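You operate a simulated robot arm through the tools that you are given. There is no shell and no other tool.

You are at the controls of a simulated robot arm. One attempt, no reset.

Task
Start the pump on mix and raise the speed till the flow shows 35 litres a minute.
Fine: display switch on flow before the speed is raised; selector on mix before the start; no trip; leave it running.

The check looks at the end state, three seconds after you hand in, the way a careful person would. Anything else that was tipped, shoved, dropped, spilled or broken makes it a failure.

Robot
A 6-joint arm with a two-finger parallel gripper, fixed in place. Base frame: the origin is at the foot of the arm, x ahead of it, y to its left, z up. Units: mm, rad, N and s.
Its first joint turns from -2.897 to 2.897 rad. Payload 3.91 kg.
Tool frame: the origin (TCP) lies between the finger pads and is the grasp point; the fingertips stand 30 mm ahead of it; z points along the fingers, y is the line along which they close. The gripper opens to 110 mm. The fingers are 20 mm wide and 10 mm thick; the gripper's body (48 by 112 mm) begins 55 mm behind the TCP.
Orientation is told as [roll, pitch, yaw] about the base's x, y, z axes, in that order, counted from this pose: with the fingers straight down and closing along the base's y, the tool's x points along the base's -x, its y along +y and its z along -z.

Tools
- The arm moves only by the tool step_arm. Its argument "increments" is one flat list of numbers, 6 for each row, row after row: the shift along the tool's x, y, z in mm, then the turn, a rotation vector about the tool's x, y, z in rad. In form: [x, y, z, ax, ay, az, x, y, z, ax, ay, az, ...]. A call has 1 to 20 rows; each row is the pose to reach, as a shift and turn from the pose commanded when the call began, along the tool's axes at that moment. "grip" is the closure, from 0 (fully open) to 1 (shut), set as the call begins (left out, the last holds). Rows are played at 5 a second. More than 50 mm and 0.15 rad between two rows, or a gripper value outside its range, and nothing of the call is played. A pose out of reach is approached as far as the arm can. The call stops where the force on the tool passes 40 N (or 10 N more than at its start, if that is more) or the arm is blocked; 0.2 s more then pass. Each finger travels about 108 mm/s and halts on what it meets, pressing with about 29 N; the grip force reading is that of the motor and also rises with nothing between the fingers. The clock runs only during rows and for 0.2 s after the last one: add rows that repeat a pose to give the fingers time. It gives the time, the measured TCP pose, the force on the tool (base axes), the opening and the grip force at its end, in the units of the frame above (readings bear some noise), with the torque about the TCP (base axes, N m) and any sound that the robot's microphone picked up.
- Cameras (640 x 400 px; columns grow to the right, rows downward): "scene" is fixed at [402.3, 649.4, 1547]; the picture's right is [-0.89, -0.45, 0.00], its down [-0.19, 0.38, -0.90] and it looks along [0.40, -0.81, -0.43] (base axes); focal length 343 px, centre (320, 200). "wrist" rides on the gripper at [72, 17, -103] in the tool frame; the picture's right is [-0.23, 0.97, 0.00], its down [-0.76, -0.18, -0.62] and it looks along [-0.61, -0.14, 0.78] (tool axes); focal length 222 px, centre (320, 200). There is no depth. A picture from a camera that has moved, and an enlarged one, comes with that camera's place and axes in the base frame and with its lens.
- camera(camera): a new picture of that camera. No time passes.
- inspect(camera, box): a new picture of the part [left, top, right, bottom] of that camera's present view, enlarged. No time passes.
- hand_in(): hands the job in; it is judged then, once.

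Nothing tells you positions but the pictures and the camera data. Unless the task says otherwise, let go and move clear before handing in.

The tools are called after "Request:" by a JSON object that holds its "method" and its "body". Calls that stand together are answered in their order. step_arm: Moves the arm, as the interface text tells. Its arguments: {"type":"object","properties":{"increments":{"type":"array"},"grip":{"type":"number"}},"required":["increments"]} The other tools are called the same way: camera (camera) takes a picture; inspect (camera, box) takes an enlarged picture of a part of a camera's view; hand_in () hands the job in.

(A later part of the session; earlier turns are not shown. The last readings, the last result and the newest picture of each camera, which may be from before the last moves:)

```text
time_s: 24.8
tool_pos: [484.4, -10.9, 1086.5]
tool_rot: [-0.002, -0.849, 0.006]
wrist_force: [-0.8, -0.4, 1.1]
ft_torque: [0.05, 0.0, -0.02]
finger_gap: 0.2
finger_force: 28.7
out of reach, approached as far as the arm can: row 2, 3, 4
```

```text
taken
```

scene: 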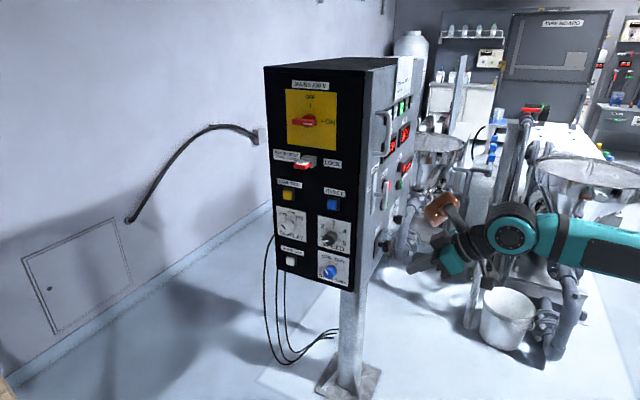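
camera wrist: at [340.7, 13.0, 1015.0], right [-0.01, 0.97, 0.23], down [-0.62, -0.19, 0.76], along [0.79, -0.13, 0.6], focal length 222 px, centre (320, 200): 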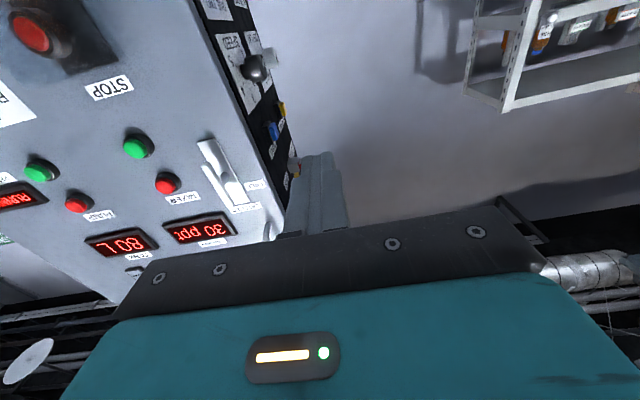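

Posture recovered. Now I'll bring the tool to straight down at about (600, 60, 1180), clear of the box corner.

Request:
{"method": "step_arm", "body": {"increments": [-18.4, 8.9, 3.1, 0, 0.106, 0, -36.8, 17.8, 6.3, 0, 0.212, 0, -55.2, 26.6, 9.4, 0, 0.318, 0, -73.6, 35.5, 12.5, 0, 0.424, 0, -92, 44.4, 15.6, 0, 0.53, 0, -110.4, 53.3, 18.8, 0, 0.637, 0, -128.8, 62.1, 21.9, 0, 0.743, 0, -147.2, 71, 25, 0, 0.849, 0]}}

Request:
{"method": "camera", "body": {"camera": "scene"}}

```text
time_s: 26.6
tool_pos: [599.4, 61.6, 1180.5]
tool_rot: [0.0, -0.003, 0.007]
wrist_force: [-1.8, -0.4, 1.2]
ft_torque: [0.02, -0.06, 0.0]
finger_gap: 0.0
finger_force: 29.2
```

```text
taken
```

scene: 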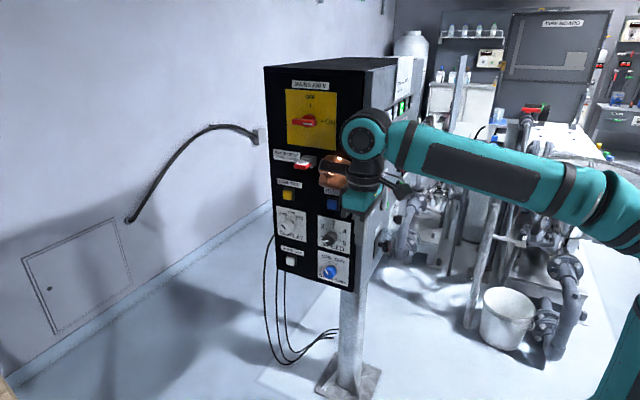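

Now I'll roll the tool sideways toward −y, meanwhile moving +90 mm in y for clearance.

Request:
{"method": "step_arm", "body": {"increments": [0, 6.4, 0, 0.112, 0, 0, 0, 12.9, 0, 0.224, 0, 0, 0, 19.3, 0, 0.337, 0, 0, 0, 25.7, 0, 0.449, 0, 0, 0, 32.1, 0, 0.561, 0, 0, 0, 38.6, 0, 0.673, 0, 0, 0, 45, 0, 0.785, 0, 0, 0, 51.4, 0, 0.898, 0, 0, 0, 57.9, 0, 1.01, 0, 0, 0, 64.3, 0, 1.122, 0, 0, 0, 70.7, 0, 1.234, 0, 0, 0, 77.1, 0, 1.346, 0, 0, 0, 83.6, 0, 1.459, 0, 0, 0, 90, 0, 1.571, 0, 0]}}

Request:
{"method": "camera", "body": {"camera": "scene"}}

Request:
{"method": "camera", "body": {"camera": "wrist"}}

```text
time_s: 29.6
tool_pos: [629.7, 99.4, 1174.4]
tool_rot: [-1.567, -0.001, 0.047]
wrist_force: [0.2, 0.2, -0.7]
ft_torque: [-0.03, -0.01, 0.02]
finger_gap: 0.0
finger_force: 28.7
out of reach, approached as far as the arm can: row 10, 11, 12, 13, 14
```

```text
taken
```

scene: 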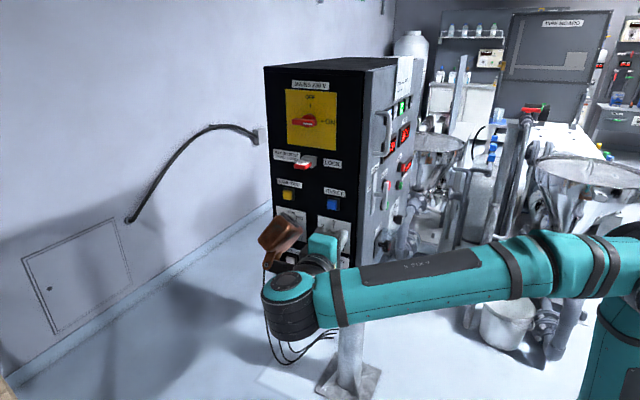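

```text
taken
camera wrist: at [552.3, 197.2, 1156.8], right [0.23, 0.02, -0.97], down [0.73, 0.66, 0.18], along [0.64, -0.75, 0.14], focal length 222 px, centre (320, 200)
```

wrist: 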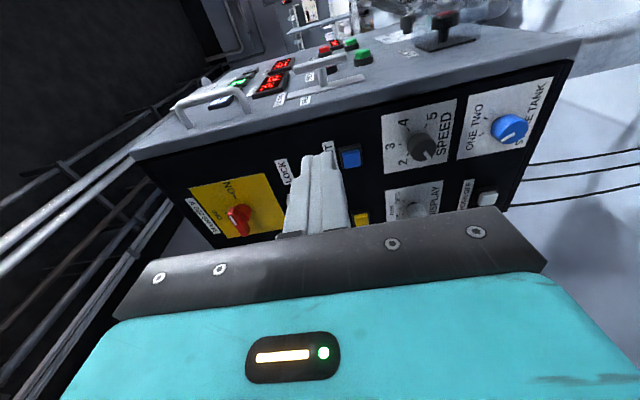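

The tool now points at the black face and is reachable. I'll take close looks to locate the DISPLAY and SPEED knobs.

Request:
{"method": "inspect", "body": {"camera": "wrist", "box": [330, 70, 580, 230]}}

Request:
{"method": "inspect", "body": {"camera": "wrist", "box": [130, 20, 380, 180]}}

Request:
{"method": "inspect", "body": {"camera": "scene", "box": [350, 60, 450, 220]}}

```text
2.50 times, centred on (455, 150) of wrist
camera zoom: at [552.3, 197.2, 1156.8], right [0.23, 0.02, -0.97], down [0.73, 0.66, 0.18], along [0.64, -0.75, 0.14], focal length 555 px, centre (-18, 325)
```

zoom: 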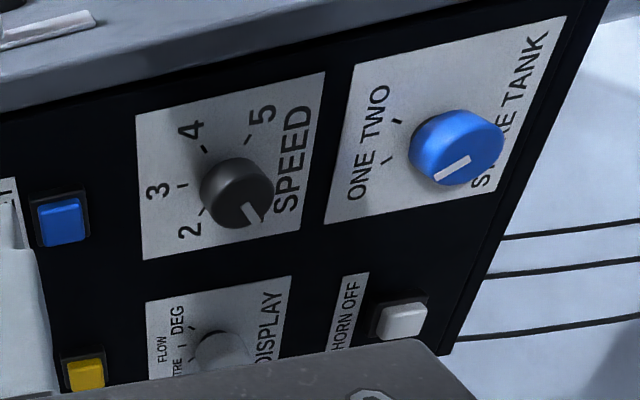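

```text
2.50 times, centred on (255, 100) of wrist
camera zoom: at [552.3, 197.2, 1156.8], right [0.23, 0.02, -0.97], down [0.73, 0.66, 0.18], along [0.64, -0.75, 0.14], focal length 555 px, centre (482, 450)
```

zoom: 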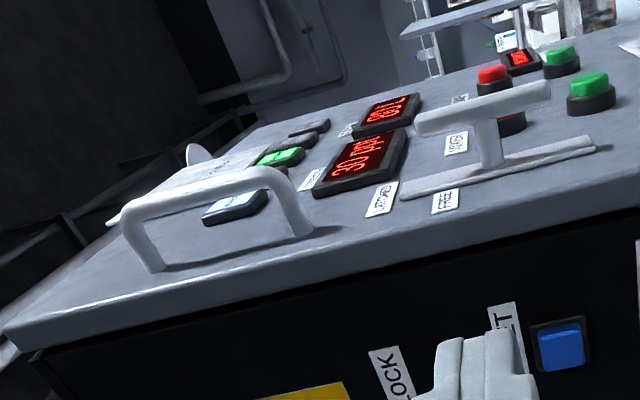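

```text
2.50 times, centred on (400, 140) of scene
camera zoom: at [402.3, 649.4, 1547.0], right [-0.89, -0.45, 0.0], down [-0.19, 0.38, -0.9], along [0.4, -0.81, -0.43], focal length 858 px, centre (120, 350)
```

zoom: 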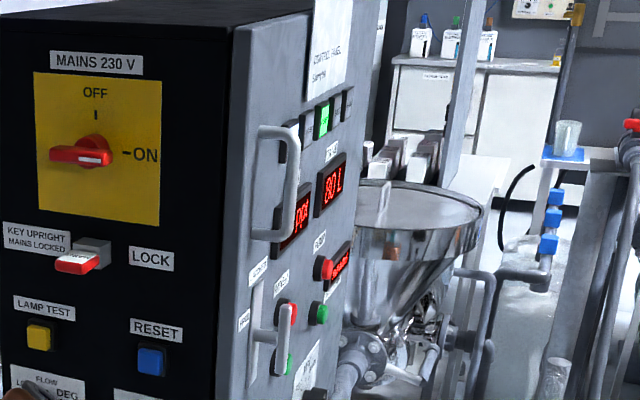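

From this view and the scene camera I place the SPEED knob at about (733, −88, 1048) and the DISPLAY knob at about (866, −88, 1049). I'll move in front of the DISPLAY knob, still well off the face, with the gripper half open.

Request:
{"method": "step_arm", "body": {"increments": [-29.3, 15.8, 6.4, 0, 0.006, 0, -58.6, 31.6, 12.8, 0, 0.012, 0, -87.8, 47.3, 19.1, 0, 0.018, 0, -117.1, 63.1, 25.5, 0, 0.024, 0, -146.4, 78.9, 31.9, 0, 0.03, 0, -175.7, 94.7, 38.3, 0, 0.036, 0, -204.9, 110.4, 44.6, 0, 0.042, 0, -234.2, 126.2, 51, 0, 0.047, 0], "grip": 0.45}}

Request:
{"method": "camera", "body": {"camera": "scene"}}

Request:
{"method": "camera", "body": {"camera": "wrist"}}

```text
time_s: 31.4
tool_pos: [865.7, 50.1, 1047.3]
tool_rot: [-1.572, -0.003, -0.041]
wrist_force: [-1.3, -0.1, 0.2]
ft_torque: [0.08, 0.0, 0.08]
finger_gap: 60.4
finger_force: 0.0
```

```text
taken
```

scene: 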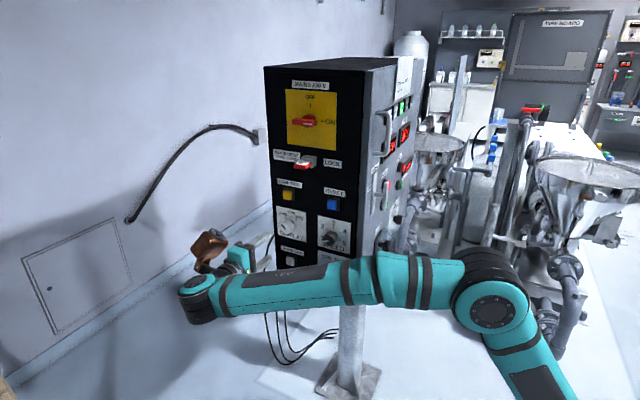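

```text
taken
camera wrist: at [796.5, 153.9, 1031.0], right [0.23, -0.01, -0.97], down [0.79, 0.59, 0.18], along [0.57, -0.81, 0.14], focal length 222 px, centre (320, 200)
```

wrist: 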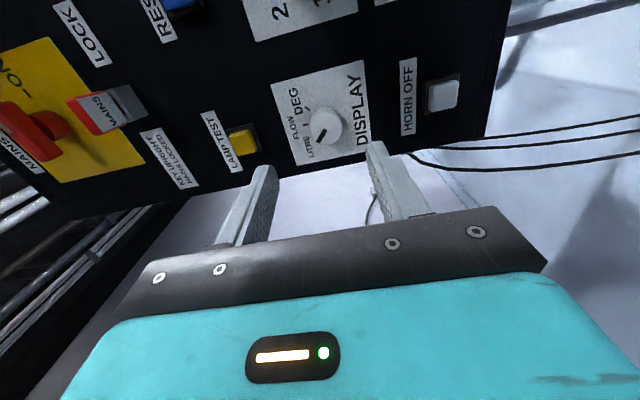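

The DISPLAY knob is in view just beyond the fingertips. I'll zoom in to read and measure it.

Request:
{"method": "inspect", "body": {"camera": "wrist", "box": [260, 60, 420, 180]}}

Request:
{"method": "inspect", "body": {"camera": "scene", "box": [265, 200, 365, 280]}}

```text
3.33 times, centred on (340, 120) of wrist
camera zoom: at [796.5, 153.9, 1031.0], right [0.23, -0.01, -0.97], down [0.79, 0.59, 0.18], along [0.57, -0.81, 0.14], focal length 740 px, centre (253, 467)
```

zoom: 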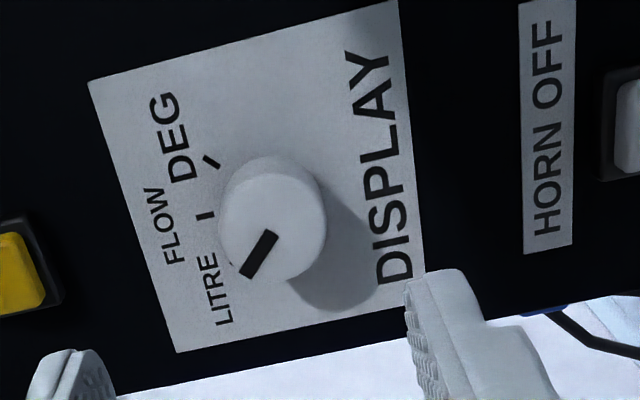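

```text
5.00 times, centred on (315, 240) of scene
camera zoom: at [402.3, 649.4, 1547.0], right [-0.89, -0.45, 0.0], down [-0.19, 0.38, -0.9], along [0.4, -0.81, -0.43], focal length 1717 px, centre (345, 0)
```

zoom: 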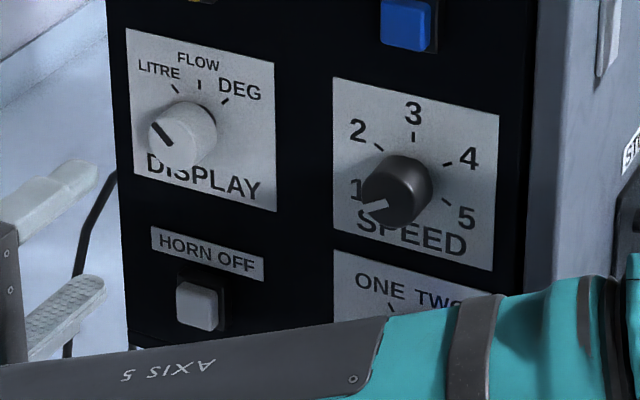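

DISPLAY reads LITRE, with FLOW one 45° step clockwise. Its cap triangulates to (877, −94, 1043.5), and SPEED to about (737, −94, 1042). I'll align with the DISPLAY knob and check the wrist-roll range in free space.

Request:
{"method": "step_arm", "body": {"increments": [-6.7, 1.9, 25, 0, -0.02, 0, -13.3, 3.8, 49.5, 0, -0.041, 0]}}

Request:
{"method": "step_arm", "body": {"increments": [0, 0, 0, 0, 0, 0.14, 0, 0, 0, 0, 0, 0.28, 0, 0, 0, 0, 0, 0.42, 0, 0, 0, 0, 0, 0.56, 0, 0, 0, 0, 0, 0.7, 0, 0, 0, 0, 0, 0.84]}}

Request:
{"method": "camera", "body": {"camera": "wrist"}}

```text
time_s: 32.0
tool_pos: [876.1, -1.0, 1043.1]
tool_rot: [-1.571, -0.001, 0.002]
wrist_force: [-0.1, 0.7, 0.4]
ft_torque: [0.0, 0.0, 0.0]
finger_gap: 60.3
finger_force: 0.1
```

```text
time_s: 33.4
tool_pos: [877.9, -1.5, 1044.0]
tool_rot: [-1.572, -0.844, 0.0]
wrist_force: [0.5, 0.0, -0.6]
ft_torque: [0.0, 0.02, -0.01]
finger_gap: 60.3
finger_force: 0.0
```

```text
taken
camera wrist: at [839.8, 100.3, 978.5], right [0.88, 0.0, -0.48], down [0.37, 0.62, 0.69], along [0.3, -0.78, 0.55], focal length 222 px, centre (320, 200)
```

wrist: 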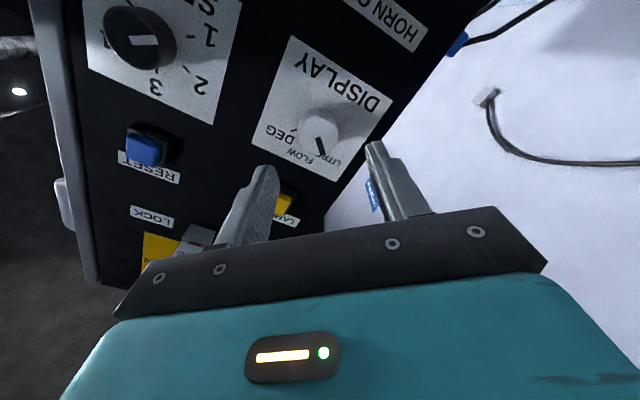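

Roll of +0.84 rad is available. I'll roll back, adjust a couple of mm and close in on the knob.

Request:
{"method": "step_arm", "body": {"increments": [0, 0, 0, 0, 0, -0.14, 0, 0, 0, 0, 0, -0.28, 0, 0, 0, 0, 0, -0.42, 0, 0, 0, 0, 0, -0.56, 0, 0, 0, 0, 0, -0.7, 0, 0, 0, 0, 0, -0.84]}}

Request:
{"method": "step_arm", "body": {"increments": [1, 1, 25, 0, 0, 0, 1, 1, 45, 0, 0, 0]}}

Request:
{"method": "inspect", "body": {"camera": "wrist", "box": [220, 40, 420, 200]}}

Request:
{"method": "inspect", "body": {"camera": "scene", "box": [255, 180, 375, 280]}}

```text
time_s: 34.8
tool_pos: [876.2, -1.4, 1042.9]
tool_rot: [-1.571, 0.0, 0.001]
wrist_force: [0.4, -0.1, 0.5]
ft_torque: [0.0, 0.02, -0.03]
finger_gap: 60.4
finger_force: 0.0
```

```text
time_s: 35.4
tool_pos: [876.1, -47.0, 1041.6]
tool_rot: [-1.571, 0.001, 0.002]
wrist_force: [-0.2, -0.4, 0.0]
ft_torque: [0.0, -0.01, 0.0]
finger_gap: 60.7
finger_force: 0.1
```

```text
2.50 times, centred on (320, 120) of wrist
camera zoom: at [801.8, 55.4, 1025.1], right [0.23, 0.0, -0.97], down [0.76, 0.62, 0.18], along [0.61, -0.78, 0.14], focal length 555 px, centre (320, 400)
```

zoom: 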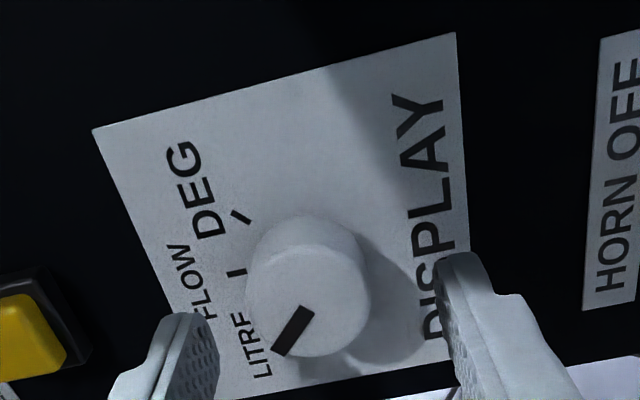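

```text
4.00 times, centred on (315, 230) of scene
camera zoom: at [402.3, 649.4, 1547.0], right [-0.89, -0.45, 0.0], down [-0.19, 0.38, -0.9], along [0.4, -0.81, -0.43], focal length 1373 px, centre (340, 80)
```

zoom: 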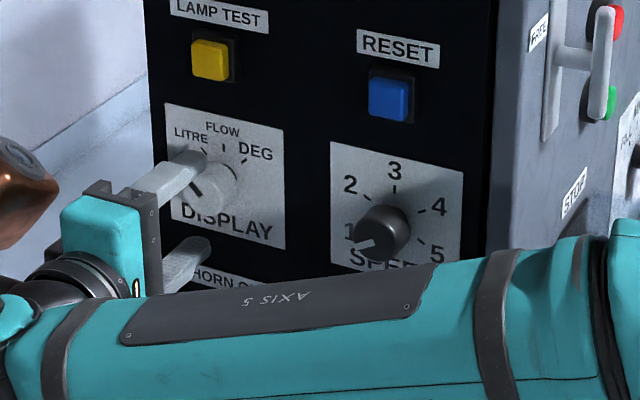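

The knob is nearly centred. I'll trim 1.5 mm in x and 3 mm up, advance 25 mm and then look.

Request:
{"method": "step_arm", "body": {"increments": [1.5, -3, 0, 0, 0, 0, 1.5, -3, 13, 0, 0, 0, 1.5, -3, 25, 0, 0, 0]}}

Request:
{"method": "inspect", "body": {"camera": "wrist", "box": [220, 60, 420, 220]}}

Request:
{"method": "inspect", "body": {"camera": "scene", "box": [255, 180, 375, 280]}}

```text
time_s: 36.2
tool_pos: [874.8, -70.5, 1044.8]
tool_rot: [-1.572, -0.003, 0.003]
wrist_force: [-0.3, -0.5, -0.2]
ft_torque: [0.04, -0.05, 0.02]
finger_gap: 60.4
finger_force: 0.1
```

```text
2.50 times, centred on (320, 140) of wrist
camera zoom: at [800.3, 30.2, 1028.9], right [0.23, 0.0, -0.97], down [0.76, 0.62, 0.18], along [0.61, -0.78, 0.14], focal length 555 px, centre (320, 350)
```

zoom: 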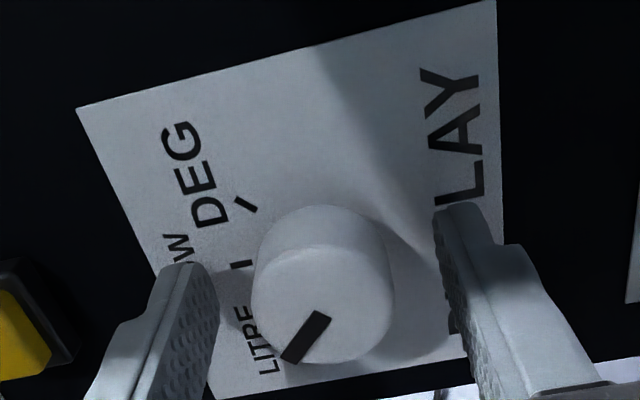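

```text
4.00 times, centred on (315, 230) of scene
camera zoom: at [402.3, 649.4, 1547.0], right [-0.89, -0.45, 0.0], down [-0.19, 0.38, -0.9], along [0.4, -0.81, -0.43], focal length 1373 px, centre (340, 80)
```

zoom: 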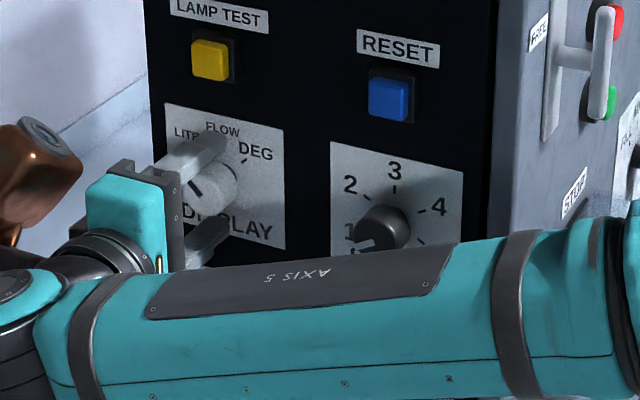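

Centred to within a couple of millimetres. I'll trim slightly, go 3 mm deeper and grip the DISPLAY knob.

Request:
{"method": "step_arm", "body": {"increments": [-1.5, 0.5, 3, 0, 0, 0]}}

Request:
{"method": "step_arm", "body": {"increments": [0, 0, 0, 0, 0, 0, 0, 0, 0, 0, 0, 0, 0, 0, 0, 0, 0, 0], "grip": 1}}

Request:
{"method": "inspect", "body": {"camera": "wrist", "box": [220, 60, 420, 220]}}

```text
time_s: 36.6
tool_pos: [876.6, -74.6, 1044.2]
tool_rot: [-1.573, -0.002, 0.003]
wrist_force: [0.0, 0.2, -0.5]
ft_torque: [-0.01, -0.04, -0.03]
finger_gap: 60.5
finger_force: 0.1
```

```text
time_s: 37.4
tool_pos: [875.5, -74.3, 1044.7]
tool_rot: [-1.571, -0.002, 0.003]
wrist_force: [0.2, -1.2, -0.3]
ft_torque: [0.04, 0.01, 0.09]
finger_gap: 34.4
finger_force: 44.8
```

```text
2.50 times, centred on (320, 140) of wrist
camera zoom: at [802.0, 27.0, 1028.3], right [0.23, 0.0, -0.97], down [0.76, 0.62, 0.18], along [0.61, -0.78, 0.14], focal length 555 px, centre (320, 350)
```

zoom: 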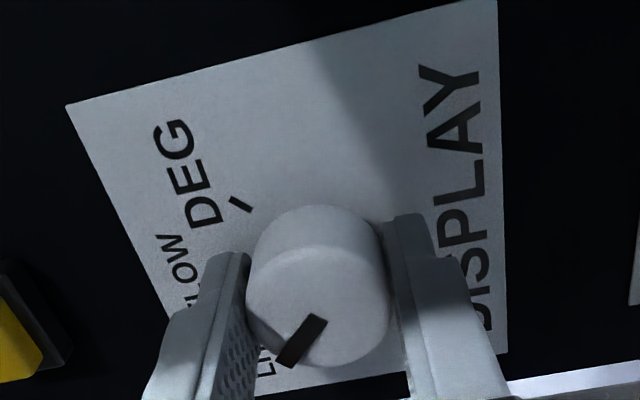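

Gripped at 34.4 mm. I'll turn 45° clockwise, from LITRE to FLOW.

Request:
{"method": "step_arm", "body": {"increments": [0, 0, 0, 0, 0, 0.1, 0, 0, 0, 0, 0, 0.2, 0, 0, 0, 0, 0, 0.3, 0, 0, 0, 0, 0, 0.4, 0, 0, 0, 0, 0, 0.5, 0, 0, 0, 0, 0, 0.6, 0, 0, 0, 0, 0, 0.7, 0, 0, 0, 0, 0, 0.785]}}

Request:
{"method": "inspect", "body": {"camera": "wrist", "box": [220, 60, 420, 220]}}

Request:
{"method": "inspect", "body": {"camera": "scene", "box": [350, 60, 450, 220]}}

```text
time_s: 39.2
tool_pos: [875.3, -73.9, 1046.5]
tool_rot: [-1.572, -0.789, 0.002]
wrist_force: [8.0, -5.4, 8.3]
ft_torque: [-0.32, 0.01, 0.06]
finger_gap: 34.1
finger_force: 45.2
```

```text
2.50 times, centred on (320, 140) of wrist
camera zoom: at [835.1, 27.0, 982.4], right [0.85, 0.0, -0.53], down [0.41, 0.62, 0.66], along [0.33, -0.78, 0.53], focal length 555 px, centre (320, 350)
```

zoom: 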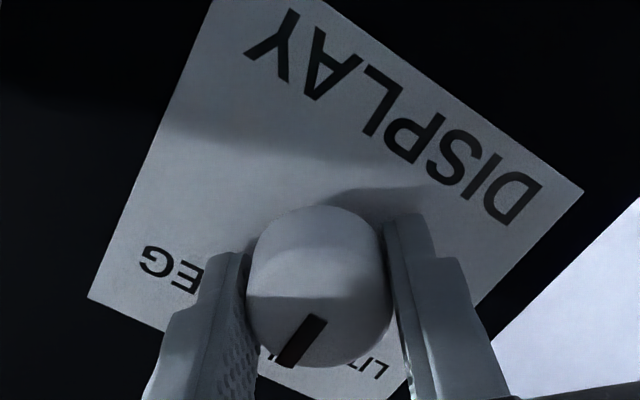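

```text
2.50 times, centred on (400, 140) of scene
camera zoom: at [402.3, 649.4, 1547.0], right [-0.89, -0.45, 0.0], down [-0.19, 0.38, -0.9], along [0.4, -0.81, -0.43], focal length 858 px, centre (120, 350)
```

zoom: 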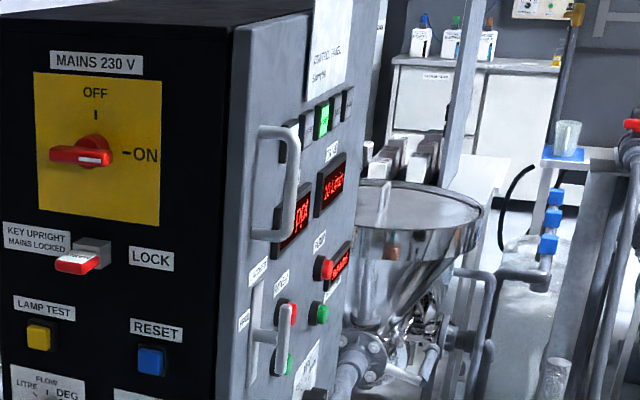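

The tank display changed to an L/min reading. I'll zoom in.

Request:
{"method": "inspect", "body": {"camera": "scene", "box": [392, 115, 422, 155]}}

Request:
{"method": "inspect", "body": {"camera": "scene", "box": [385, 90, 425, 190]}}

```text
10.00 times, centred on (407, 135) of scene
camera zoom: at [402.3, 649.4, 1547.0], right [-0.89, -0.45, 0.0], down [-0.19, 0.38, -0.9], along [0.4, -0.81, -0.43], focal length 3434 px, centre (-550, 850)
```

zoom: 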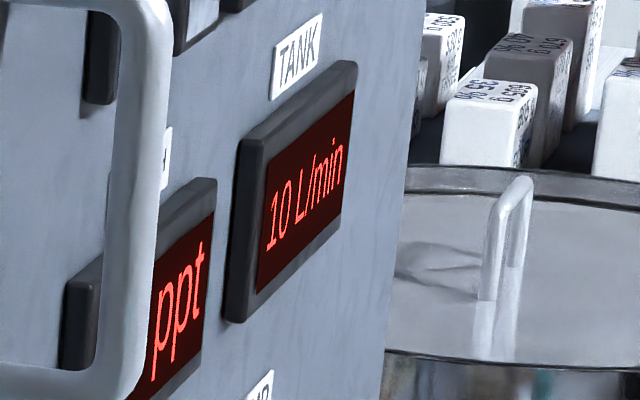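

```text
4.00 times, centred on (405, 140) of scene
camera zoom: at [402.3, 649.4, 1547.0], right [-0.89, -0.45, 0.0], down [-0.19, 0.38, -0.9], along [0.4, -0.81, -0.43], focal length 1373 px, centre (-20, 440)
```

zoom: 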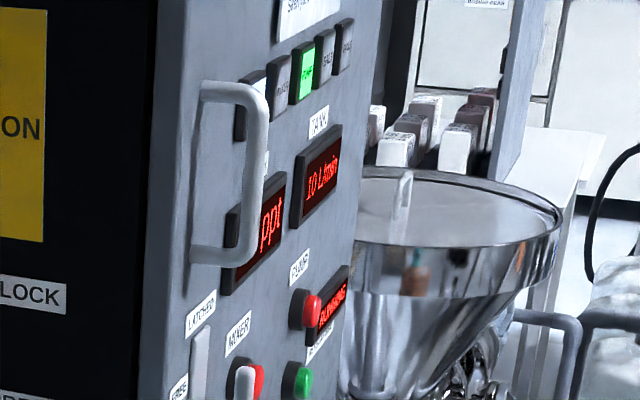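

The display reads 10 L/min and the status is RUNNING, so FLOW is selected. I'll release the knob and back straight out.

Request:
{"method": "step_arm", "body": {"increments": [0, 0, 0, 0, 0, 0, 0, 0, 0, 0, 0, 0], "grip": 0.45}}

Request:
{"method": "step_arm", "body": {"increments": [0, 0, -25, 0, 0, 0, 0, 0, -50, 0, 0, 0, 0, 0, -75, 0, 0, 0, 0, 0, -90, 0, 0, 0]}}

Request:
{"method": "camera", "body": {"camera": "wrist"}}

Request:
{"method": "camera", "body": {"camera": "scene"}}

Request:
{"method": "inspect", "body": {"camera": "scene", "box": [385, 90, 425, 190]}}

```text
time_s: 39.8
tool_pos: [874.7, -73.5, 1045.3]
tool_rot: [-1.572, -0.785, 0.002]
wrist_force: [-0.7, 0.0, 0.3]
ft_torque: [0.0, 0.0, 0.0]
finger_gap: 60.5
finger_force: 0.1
```

```text
time_s: 40.8
tool_pos: [875.4, 15.7, 1045.2]
tool_rot: [-1.572, -0.788, 0.003]
wrist_force: [-1.3, -0.2, -0.4]
ft_torque: [0.02, -0.02, -0.01]
finger_gap: 60.6
finger_force: 0.1
```

```text
taken
camera wrist: at [834.8, 117.3, 982.2], right [0.85, 0.0, -0.53], down [0.41, 0.62, 0.66], along [0.33, -0.78, 0.53], focal length 222 px, centre (320, 200)
```

wrist: 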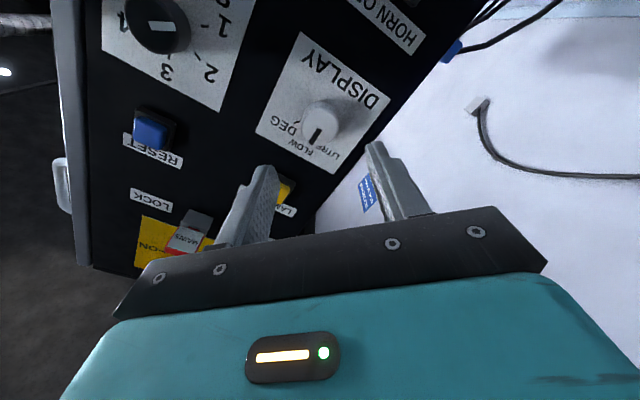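

```text
taken
```

scene: 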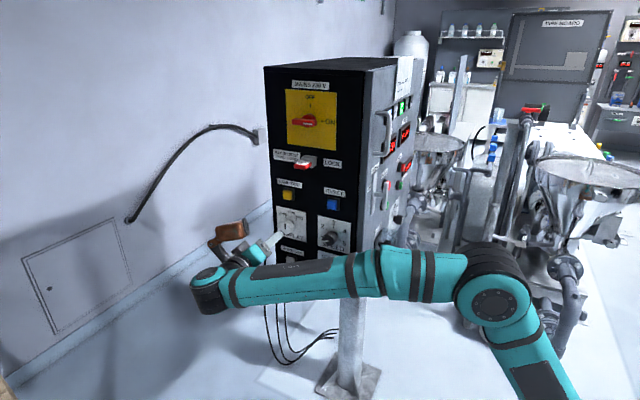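

```text
4.00 times, centred on (405, 140) of scene
camera zoom: at [402.3, 649.4, 1547.0], right [-0.89, -0.45, 0.0], down [-0.19, 0.38, -0.9], along [0.4, -0.81, -0.43], focal length 1373 px, centre (-20, 440)
```

zoom: 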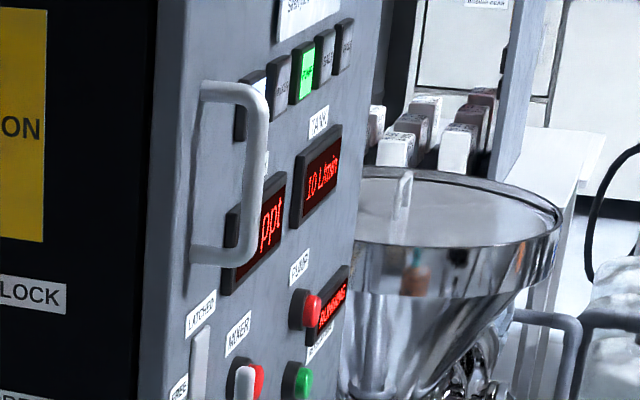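

DISPLAY is on FLOW. Next I'll shift to the SPEED knob at about (736, −91, 1044) while rolling the wrist counter-clockwise, so there's room for the clockwise turn.

Request:
{"method": "step_arm", "body": {"increments": [6.61, -6.54, -0.93, 0, 0, -0.139, 13.2, -13.1, -1.9, 0, 0, -0.278, 19.8, -19.6, -2.8, 0, 0, -0.417, 26.4, -26.2, -3.7, 0, 0, -0.556, 33, -32.7, -4.7, 0, 0, -0.695, 39.6, -39.2, -5.6, 0, 0, -0.834, 46.2, -45.8, -6.5, 0, 0, -0.973, 52.9, -52.3, -7.4, 0, 0, -1.112, 59.5, -58.9, -8.4, 0, 0, -1.251, 66.1, -65.4, -9.3, 0, 0, -1.39, 72.7, -71.9, -10.2, 0, 0, -1.529, 79.3, -78.5, -11.2, 0, 0, -1.668, 85.9, -85, -12.1, 0, 0, -1.807, 92.5, -91.6, -13, 0, 0, -1.946, 99.1, -98.1, -14, 0, 0, -2.085]}}

Request:
{"method": "camera", "body": {"camera": "wrist"}}

Request:
{"method": "camera", "body": {"camera": "scene"}}

```text
time_s: 44.0
tool_pos: [735.3, 29.4, 1045.0]
tool_rot: [-1.574, 1.3, -0.002]
wrist_force: [0.7, -0.9, -0.1]
ft_torque: [-0.02, -0.02, -0.02]
finger_gap: 60.4
finger_force: 0.1
```

```text
taken
camera wrist: at [699.7, 131.3, 1109.8], right [-0.88, 0.0, -0.48], down [0.37, 0.62, -0.69], along [0.3, -0.78, -0.55], focal length 222 px, centre (320, 200)
```

wrist: 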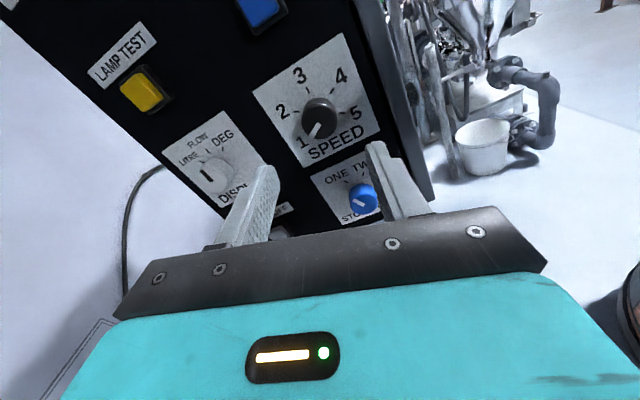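

```text
taken
```

scene: 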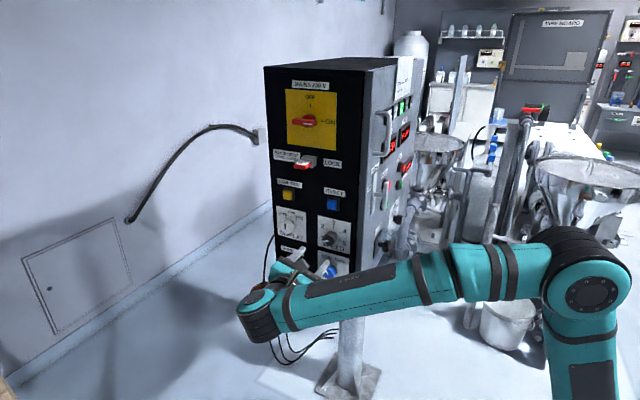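

Reachable, and the SPEED knob is right ahead. I'll zoom in to read the scale and measure alignment.

Request:
{"method": "inspect", "body": {"camera": "wrist", "box": [240, 30, 400, 170]}}

Request:
{"method": "inspect", "body": {"camera": "scene", "box": [300, 205, 370, 275]}}

```text
2.86 times, centred on (320, 100) of wrist
camera zoom: at [699.7, 131.3, 1109.8], right [-0.88, 0.0, -0.48], down [0.37, 0.62, -0.69], along [0.3, -0.78, -0.55], focal length 635 px, centre (320, 486)
```

zoom: 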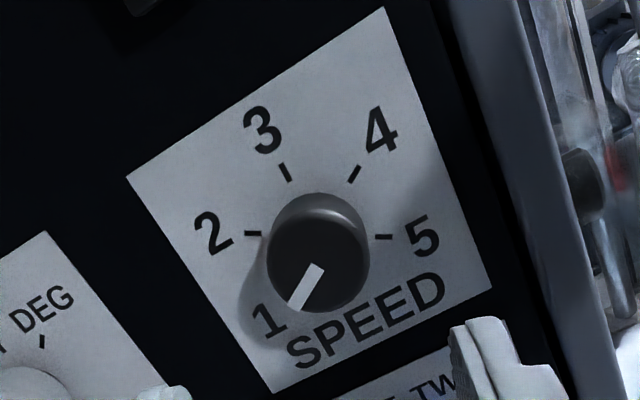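

```text
5.71 times, centred on (335, 240) of scene
camera zoom: at [402.3, 649.4, 1547.0], right [-0.89, -0.45, 0.0], down [-0.19, 0.38, -0.9], along [0.4, -0.81, -0.43], focal length 1962 px, centre (234, -29)
```

zoom: 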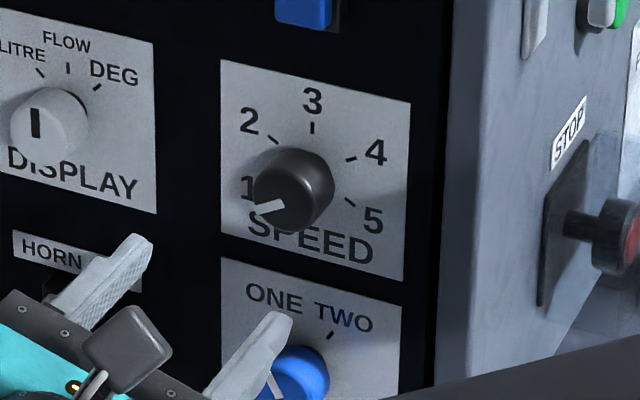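

Scale is 60° per unit, pointer at exactly 1, giving 10 L/min, so 35 L/min should be near 3.5. The tool axis is on the knob centre, so I'll approach.

Request:
{"method": "step_arm", "body": {"increments": [-1, 0, 25, 0, 0, 0, -1, 0, 50, 0, 0, 0, -1, 0, 75, 0, 0, 0]}}

Request:
{"method": "inspect", "body": {"camera": "wrist", "box": [220, 40, 420, 200]}}

```text
time_s: 44.8
tool_pos: [736.1, -43.7, 1042.2]
tool_rot: [-1.573, 1.299, -0.002]
wrist_force: [0.6, 0.2, 0.2]
ft_torque: [0.02, 0.04, -0.01]
finger_gap: 60.7
finger_force: 0.1
```

```text
2.50 times, centred on (320, 120) of wrist
camera zoom: at [699.5, 57.2, 1108.6], right [-0.88, 0.0, -0.48], down [0.37, 0.62, -0.69], along [0.3, -0.78, -0.55], focal length 555 px, centre (320, 400)
```

zoom: 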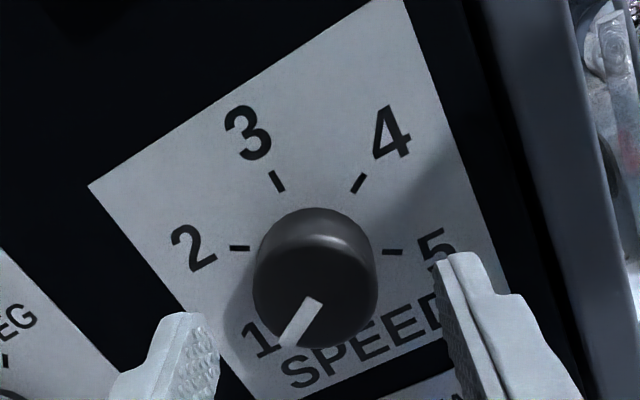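

Well centred. I'll advance the last 29 mm and grip.

Request:
{"method": "step_arm", "body": {"increments": [0, -0.7, 15, 0, 0, 0, 0, -0.7, 29, 0, 0, 0]}}

Request:
{"method": "step_arm", "body": {"increments": [0, 0, 0, 0, 0, 0, 0, 0, 0, 0, 0, 0, 0, 0, 0, 0, 0, 0], "grip": 1}}

Request:
{"method": "inspect", "body": {"camera": "wrist", "box": [220, 60, 420, 220]}}

Request:
{"method": "inspect", "body": {"camera": "scene", "box": [385, 90, 425, 190]}}

```text
time_s: 45.4
tool_pos: [736.9, -74.9, 1043.0]
tool_rot: [-1.576, 1.298, -0.001]
wrist_force: [-0.6, -0.1, -0.1]
ft_torque: [-0.02, 0.0, 0.02]
finger_gap: 60.4
finger_force: 0.0
```

```text
time_s: 46.2
tool_pos: [737.4, -75.8, 1043.7]
tool_rot: [-1.574, 1.298, -0.002]
wrist_force: [12.3, -2.2, 9.9]
ft_torque: [-0.3, 0.0, 0.27]
finger_gap: 34.8
finger_force: 45.3
```

```text
2.50 times, centred on (320, 140) of wrist
camera zoom: at [700.3, 27.3, 1109.1], right [-0.88, 0.0, -0.48], down [0.38, 0.62, -0.69], along [0.3, -0.78, -0.55], focal length 555 px, centre (320, 350)
```

zoom: 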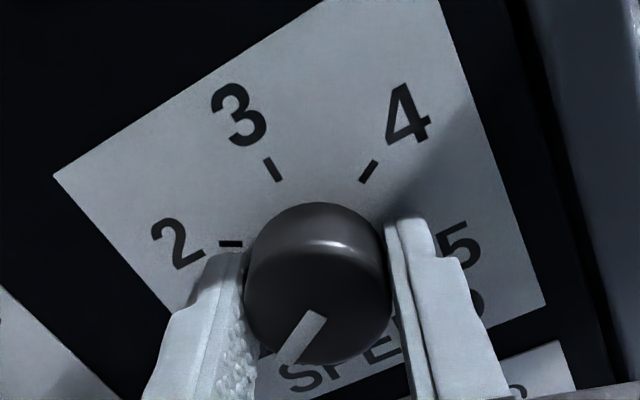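

```text
4.00 times, centred on (405, 140) of scene
camera zoom: at [402.3, 649.4, 1547.0], right [-0.89, -0.45, 0.0], down [-0.19, 0.38, -0.9], along [0.4, -0.81, -0.43], focal length 1373 px, centre (-20, 440)
```

zoom: 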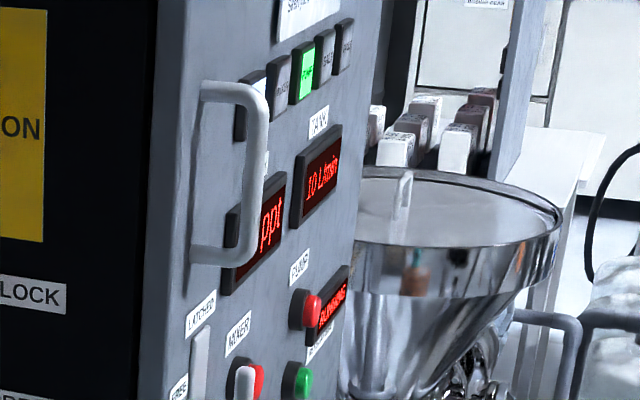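

Gripped at 34.8 mm with flow still 10 L/min. There's about 15 N of side load, so I'll relieve it with a tiny shift before turning.

Request:
{"method": "step_arm", "body": {"increments": [0.3, -0.7, 0, 0, 0, 0, 0.3, -0.7, 0, 0, 0, 0]}}

```text
time_s: 46.8
tool_pos: [737.3, -73.2, 1043.7]
tool_rot: [-1.572, 1.3, -0.002]
wrist_force: [3.5, -1.5, 1.1]
ft_torque: [-0.35, 0.01, -0.04]
finger_gap: 34.4
finger_force: 44.7
```

Side load nearly gone. I'll turn clockwise slowly by 30° first and check the flow.

Request:
{"method": "step_arm", "body": {"increments": [0, 0, 0, 0, 0, 0.06, 0, 0, 0, 0, 0, 0.12, 0, 0, 0, 0, 0, 0.18, 0, 0, 0, 0, 0, 0.24, 0, 0, 0, 0, 0, 0.3, 0, 0, 0, 0, 0, 0.36, 0, 0, 0, 0, 0, 0.42, 0, 0, 0, 0, 0, 0.48, 0, 0, 0, 0, 0, 0.524]}}

Request:
{"method": "inspect", "body": {"camera": "scene", "box": [385, 90, 425, 190]}}

Request:
{"method": "inspect", "body": {"camera": "wrist", "box": [220, 60, 420, 220]}}

```text
time_s: 48.8
tool_pos: [738.9, -74.4, 1043.7]
tool_rot: [-1.573, 0.773, 0.001]
wrist_force: [16.7, 0.2, 7.2]
ft_torque: [-0.42, 0.02, 0.18]
finger_gap: 34.4
finger_force: 45.1
```

```text
4.00 times, centred on (405, 140) of scene
camera zoom: at [402.3, 649.4, 1547.0], right [-0.89, -0.45, 0.0], down [-0.19, 0.38, -0.9], along [0.4, -0.81, -0.43], focal length 1373 px, centre (-20, 440)
```

zoom: 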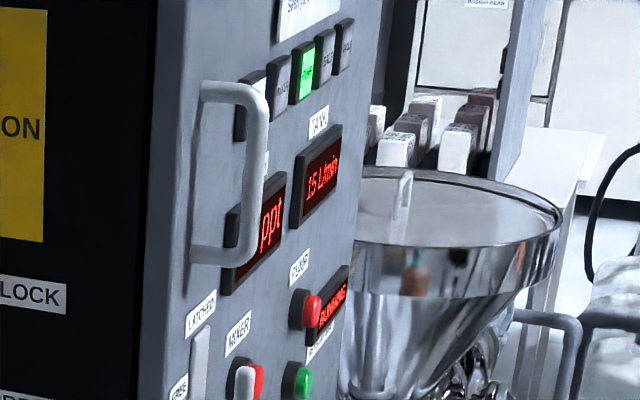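

```text
2.50 times, centred on (320, 140) of wrist
camera zoom: at [673.0, 27.2, 1082.8], right [-0.52, 0.0, -0.86], down [0.67, 0.62, -0.41], along [0.53, -0.78, -0.32], focal length 555 px, centre (320, 350)
```

zoom: 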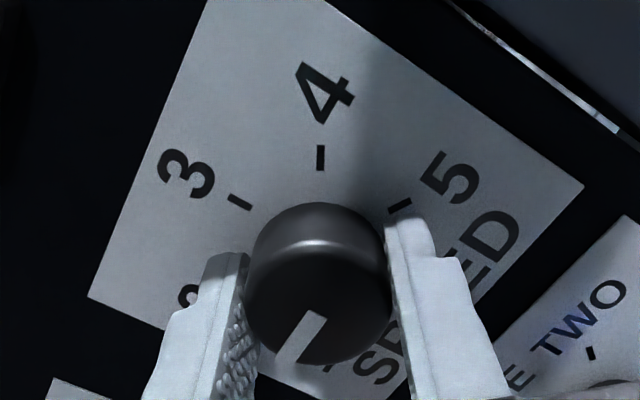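

15 L/min after 30°, so it's linear at 10 per division. I'll relieve the side load and continue another 45°.

Request:
{"method": "step_arm", "body": {"increments": [-0.4, -1.0, 0, 0, 0, 0, -0.4, -1.0, 0, 0, 0, 0.06, -0.4, -1.0, 0, 0, 0, 0.12, -0.4, -1.0, 0, 0, 0, 0.18, -0.4, -1.0, 0, 0, 0, 0.24, -0.4, -1.0, 0, 0, 0, 0.3, -0.4, -1.0, 0, 0, 0, 0.36, -0.4, -1.0, 0, 0, 0, 0.42, -0.4, -1.0, 0, 0, 0, 0.48, -0.4, -1.0, 0, 0, 0, 0.54]}}

Request:
{"method": "inspect", "body": {"camera": "scene", "box": [385, 90, 425, 190]}}

```text
time_s: 51.0
tool_pos: [737.7, -73.2, 1044.8]
tool_rot: [-1.571, 0.234, 0.001]
wrist_force: [-7.3, 3.2, -8.9]
ft_torque: [0.05, -0.04, -0.77]
finger_gap: 34.5
finger_force: 45.1
```

```text
4.00 times, centred on (405, 140) of scene
camera zoom: at [402.3, 649.4, 1547.0], right [-0.89, -0.45, 0.0], down [-0.19, 0.38, -0.9], along [0.4, -0.81, -0.43], focal length 1373 px, centre (-20, 440)
```

zoom: 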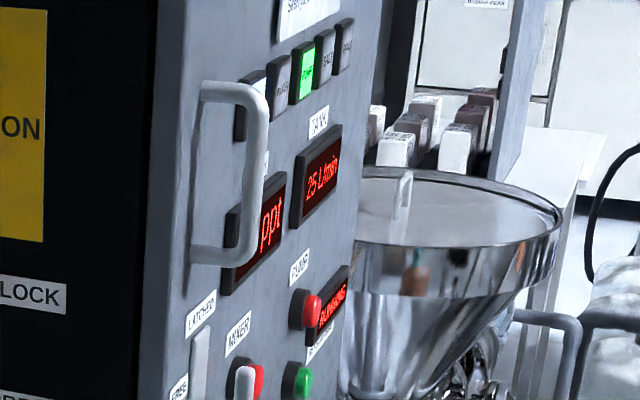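

Request:
{"method": "inspect", "body": {"camera": "scene", "box": [392, 115, 422, 155]}}

Request:
{"method": "inspect", "body": {"camera": "wrist", "box": [220, 60, 420, 220]}}

```text
10.00 times, centred on (407, 135) of scene
camera zoom: at [402.3, 649.4, 1547.0], right [-0.89, -0.45, 0.0], down [-0.19, 0.38, -0.9], along [0.4, -0.81, -0.43], focal length 3434 px, centre (-550, 850)
```

zoom: 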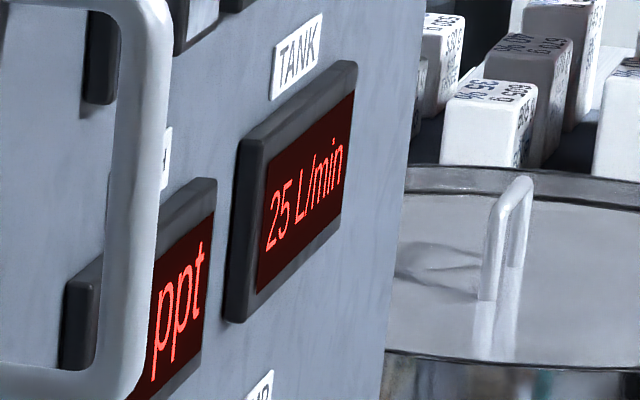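

```text
2.50 times, centred on (320, 140) of wrist
camera zoom: at [662.8, 27.2, 1045.3], right [0.0, 0.0, -1.0], down [0.78, 0.62, 0.0], along [0.62, -0.78, 0.0], focal length 555 px, centre (320, 350)
```

zoom: 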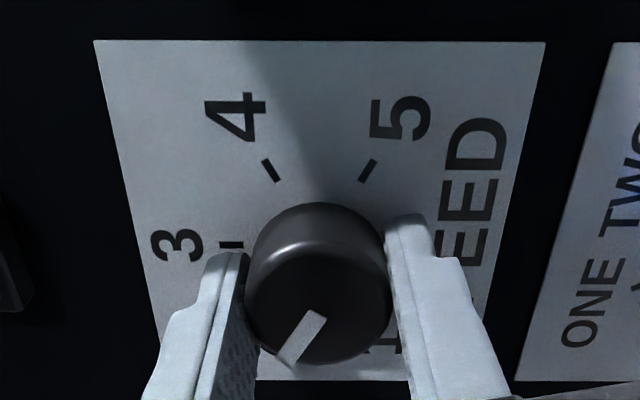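

Reading is now 25 L/min at about setting 2, so the response isn't what I assumed or it lags. I'll hold still a moment and read again.

Request:
{"method": "step_arm", "body": {"increments": [0.4, 0.4, 0, 0, 0, 0, 0.4, 0.4, 0, 0, 0, 0, 0.4, 0.4, 0, 0, 0, 0, 0.4, 0.4, 0, 0, 0, 0, 0.4, 0.4, 0, 0, 0, 0, 0.4, 0.4, 0, 0, 0, 0, 0.4, 0.4, 0, 0, 0, 0, 0.4, 0.4, 0, 0, 0, 0]}}

Request:
{"method": "inspect", "body": {"camera": "scene", "box": [392, 115, 422, 155]}}

```text
time_s: 52.8
tool_pos: [737.8, -74.4, 1044.7]
tool_rot: [-1.572, 0.235, 0.001]
wrist_force: [15.9, 1.8, 11.0]
ft_torque: [-0.23, 0.02, 0.49]
finger_gap: 34.5
finger_force: 45.3
```

```text
10.00 times, centred on (407, 135) of scene
camera zoom: at [402.3, 649.4, 1547.0], right [-0.89, -0.45, 0.0], down [-0.19, 0.38, -0.9], along [0.4, -0.81, -0.43], focal length 3434 px, centre (-550, 850)
```

zoom: 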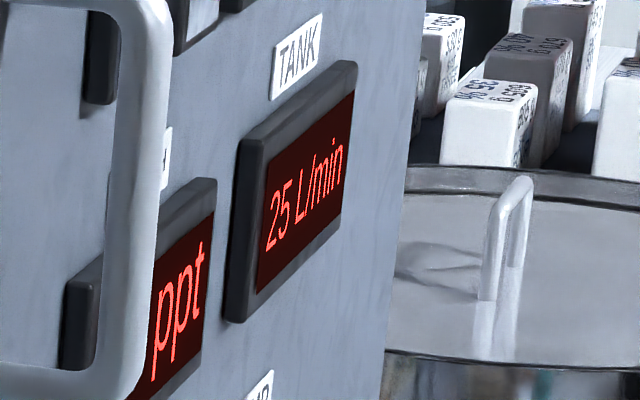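

Steady at 25 L/min, so it's about 15 per division and 35 should be near 2.67. I'll turn another ~19° slowly and read.

Request:
{"method": "step_arm", "body": {"increments": [-0.25, -0.23, 0, 0, 0, 0, -0.25, -0.23, 0, 0, 0, 0.05, -0.25, -0.23, 0, 0, 0, 0.1, -0.25, -0.23, 0, 0, 0, 0.15, -0.25, -0.23, 0, 0, 0, 0.2, -0.25, -0.23, 0, 0, 0, 0.25, -0.25, -0.23, 0, 0, 0, 0.3, -0.25, -0.23, 0, 0, 0, 0.34, -0.25, -0.23, 0, 0, 0, 0.34]}}

Request:
{"method": "inspect", "body": {"camera": "scene", "box": [392, 115, 422, 155]}}

Request:
{"method": "inspect", "body": {"camera": "scene", "box": [385, 90, 425, 190]}}

```text
time_s: 54.8
tool_pos: [737.8, -74.5, 1045.6]
tool_rot: [-1.572, -0.106, 0.003]
wrist_force: [18.0, -4.7, 31.6]
ft_torque: [-0.73, 0.06, 0.79]
finger_gap: 34.5
finger_force: 44.9
```

```text
10.00 times, centred on (407, 135) of scene
camera zoom: at [402.3, 649.4, 1547.0], right [-0.89, -0.45, 0.0], down [-0.19, 0.38, -0.9], along [0.4, -0.81, -0.43], focal length 3434 px, centre (-550, 850)
```

zoom: 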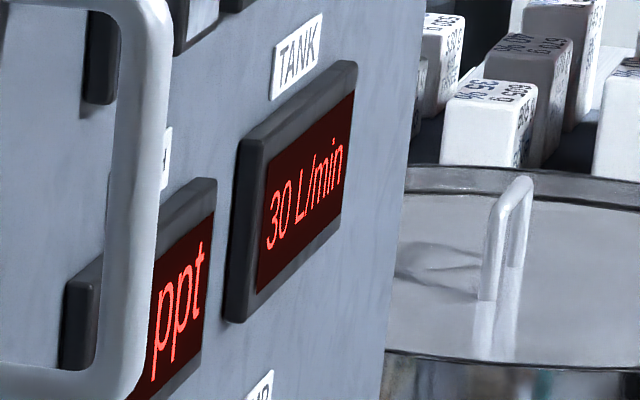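

```text
4.00 times, centred on (405, 140) of scene
camera zoom: at [402.3, 649.4, 1547.0], right [-0.89, -0.45, 0.0], down [-0.19, 0.38, -0.9], along [0.4, -0.81, -0.43], focal length 1373 px, centre (-20, 440)
```

zoom: 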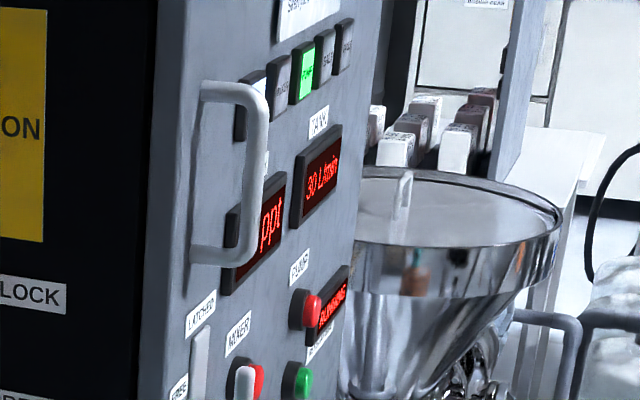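

30 L/min at about setting 2.34, which fits 15 per division. I'll relieve the side load before the last ~19°.

Request:
{"method": "step_arm", "body": {"increments": [-0.4, -0.6, 0, 0, 0, 0, -0.4, -0.6, 0, 0, 0, 0]}}

```text
time_s: 55.4
tool_pos: [737.7, -74.8, 1044.5]
tool_rot: [-1.571, -0.107, 0.0]
wrist_force: [7.8, -4.0, 23.8]
ft_torque: [-0.62, 0.03, 0.4]
finger_gap: 34.4
finger_force: 45.0
```

Lower but still some upward load. I'll trim a little more.

Request:
{"method": "step_arm", "body": {"increments": [-0.2, -0.7, 0, 0, 0, 0, -0.2, -1.4, 0, 0, 0, 0]}}

```text
time_s: 56.0
tool_pos: [737.6, -73.8, 1044.8]
tool_rot: [-1.571, -0.103, 0.0]
wrist_force: [-8.7, -4.9, -1.5]
ft_torque: [-0.08, -0.02, 0.2]
finger_gap: 34.5
finger_force: 45.1
```

Side load is now small. I'll continue clockwise about 17° in small rows toward 35.

Request:
{"method": "step_arm", "body": {"increments": [0.1, 0, 0, 0, 0, 0.05, 0.1, 0, 0, 0, 0, 0.1, 0.1, 0, 0, 0, 0, 0.15, 0.1, 0, 0, 0, 0, 0.2, 0.1, 0, 0, 0, 0, 0.25, 0.1, 0, 0, 0, 0, 0.3, 0.1, 0, 0, 0, 0, 0.3, 0.1, 0, 0, 0, 0, 0.3]}}

Request:
{"method": "inspect", "body": {"camera": "scene", "box": [392, 115, 422, 155]}}

Request:
{"method": "inspect", "body": {"camera": "wrist", "box": [220, 60, 420, 220]}}

```text
time_s: 57.8
tool_pos: [738.2, -74.7, 1046.3]
tool_rot: [-1.571, -0.405, 0.001]
wrist_force: [-12.7, -0.1, -27.0]
ft_torque: [0.55, -0.03, -0.12]
finger_gap: 34.4
finger_force: 45.1
```

```text
10.00 times, centred on (407, 135) of scene
camera zoom: at [402.3, 649.4, 1547.0], right [-0.89, -0.45, 0.0], down [-0.19, 0.38, -0.9], along [0.4, -0.81, -0.43], focal length 3434 px, centre (-550, 850)
```

zoom: 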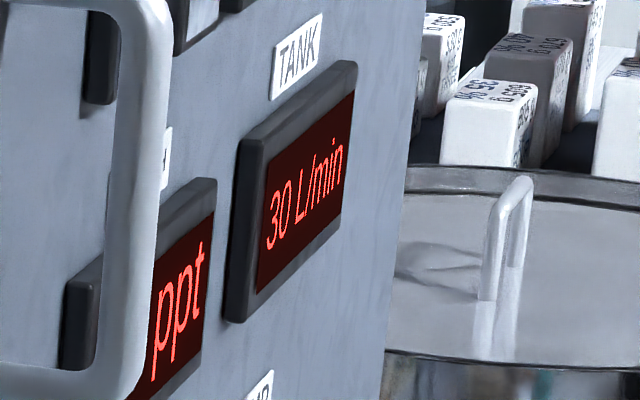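

```text
2.50 times, centred on (320, 140) of wrist
camera zoom: at [677.8, 27.2, 1002.1], right [0.59, 0.0, -0.81], down [0.63, 0.62, 0.46], along [0.5, -0.78, 0.37], focal length 555 px, centre (320, 350)
```

zoom: 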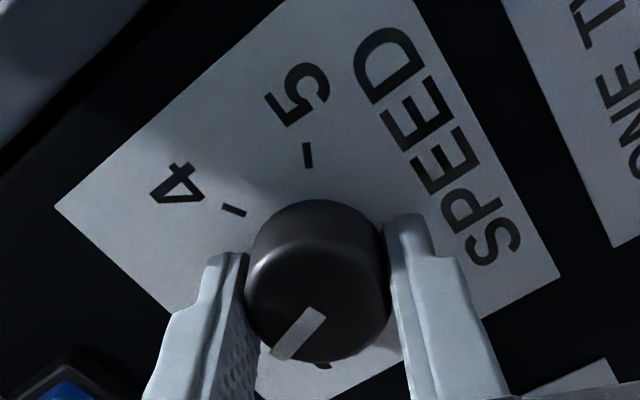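

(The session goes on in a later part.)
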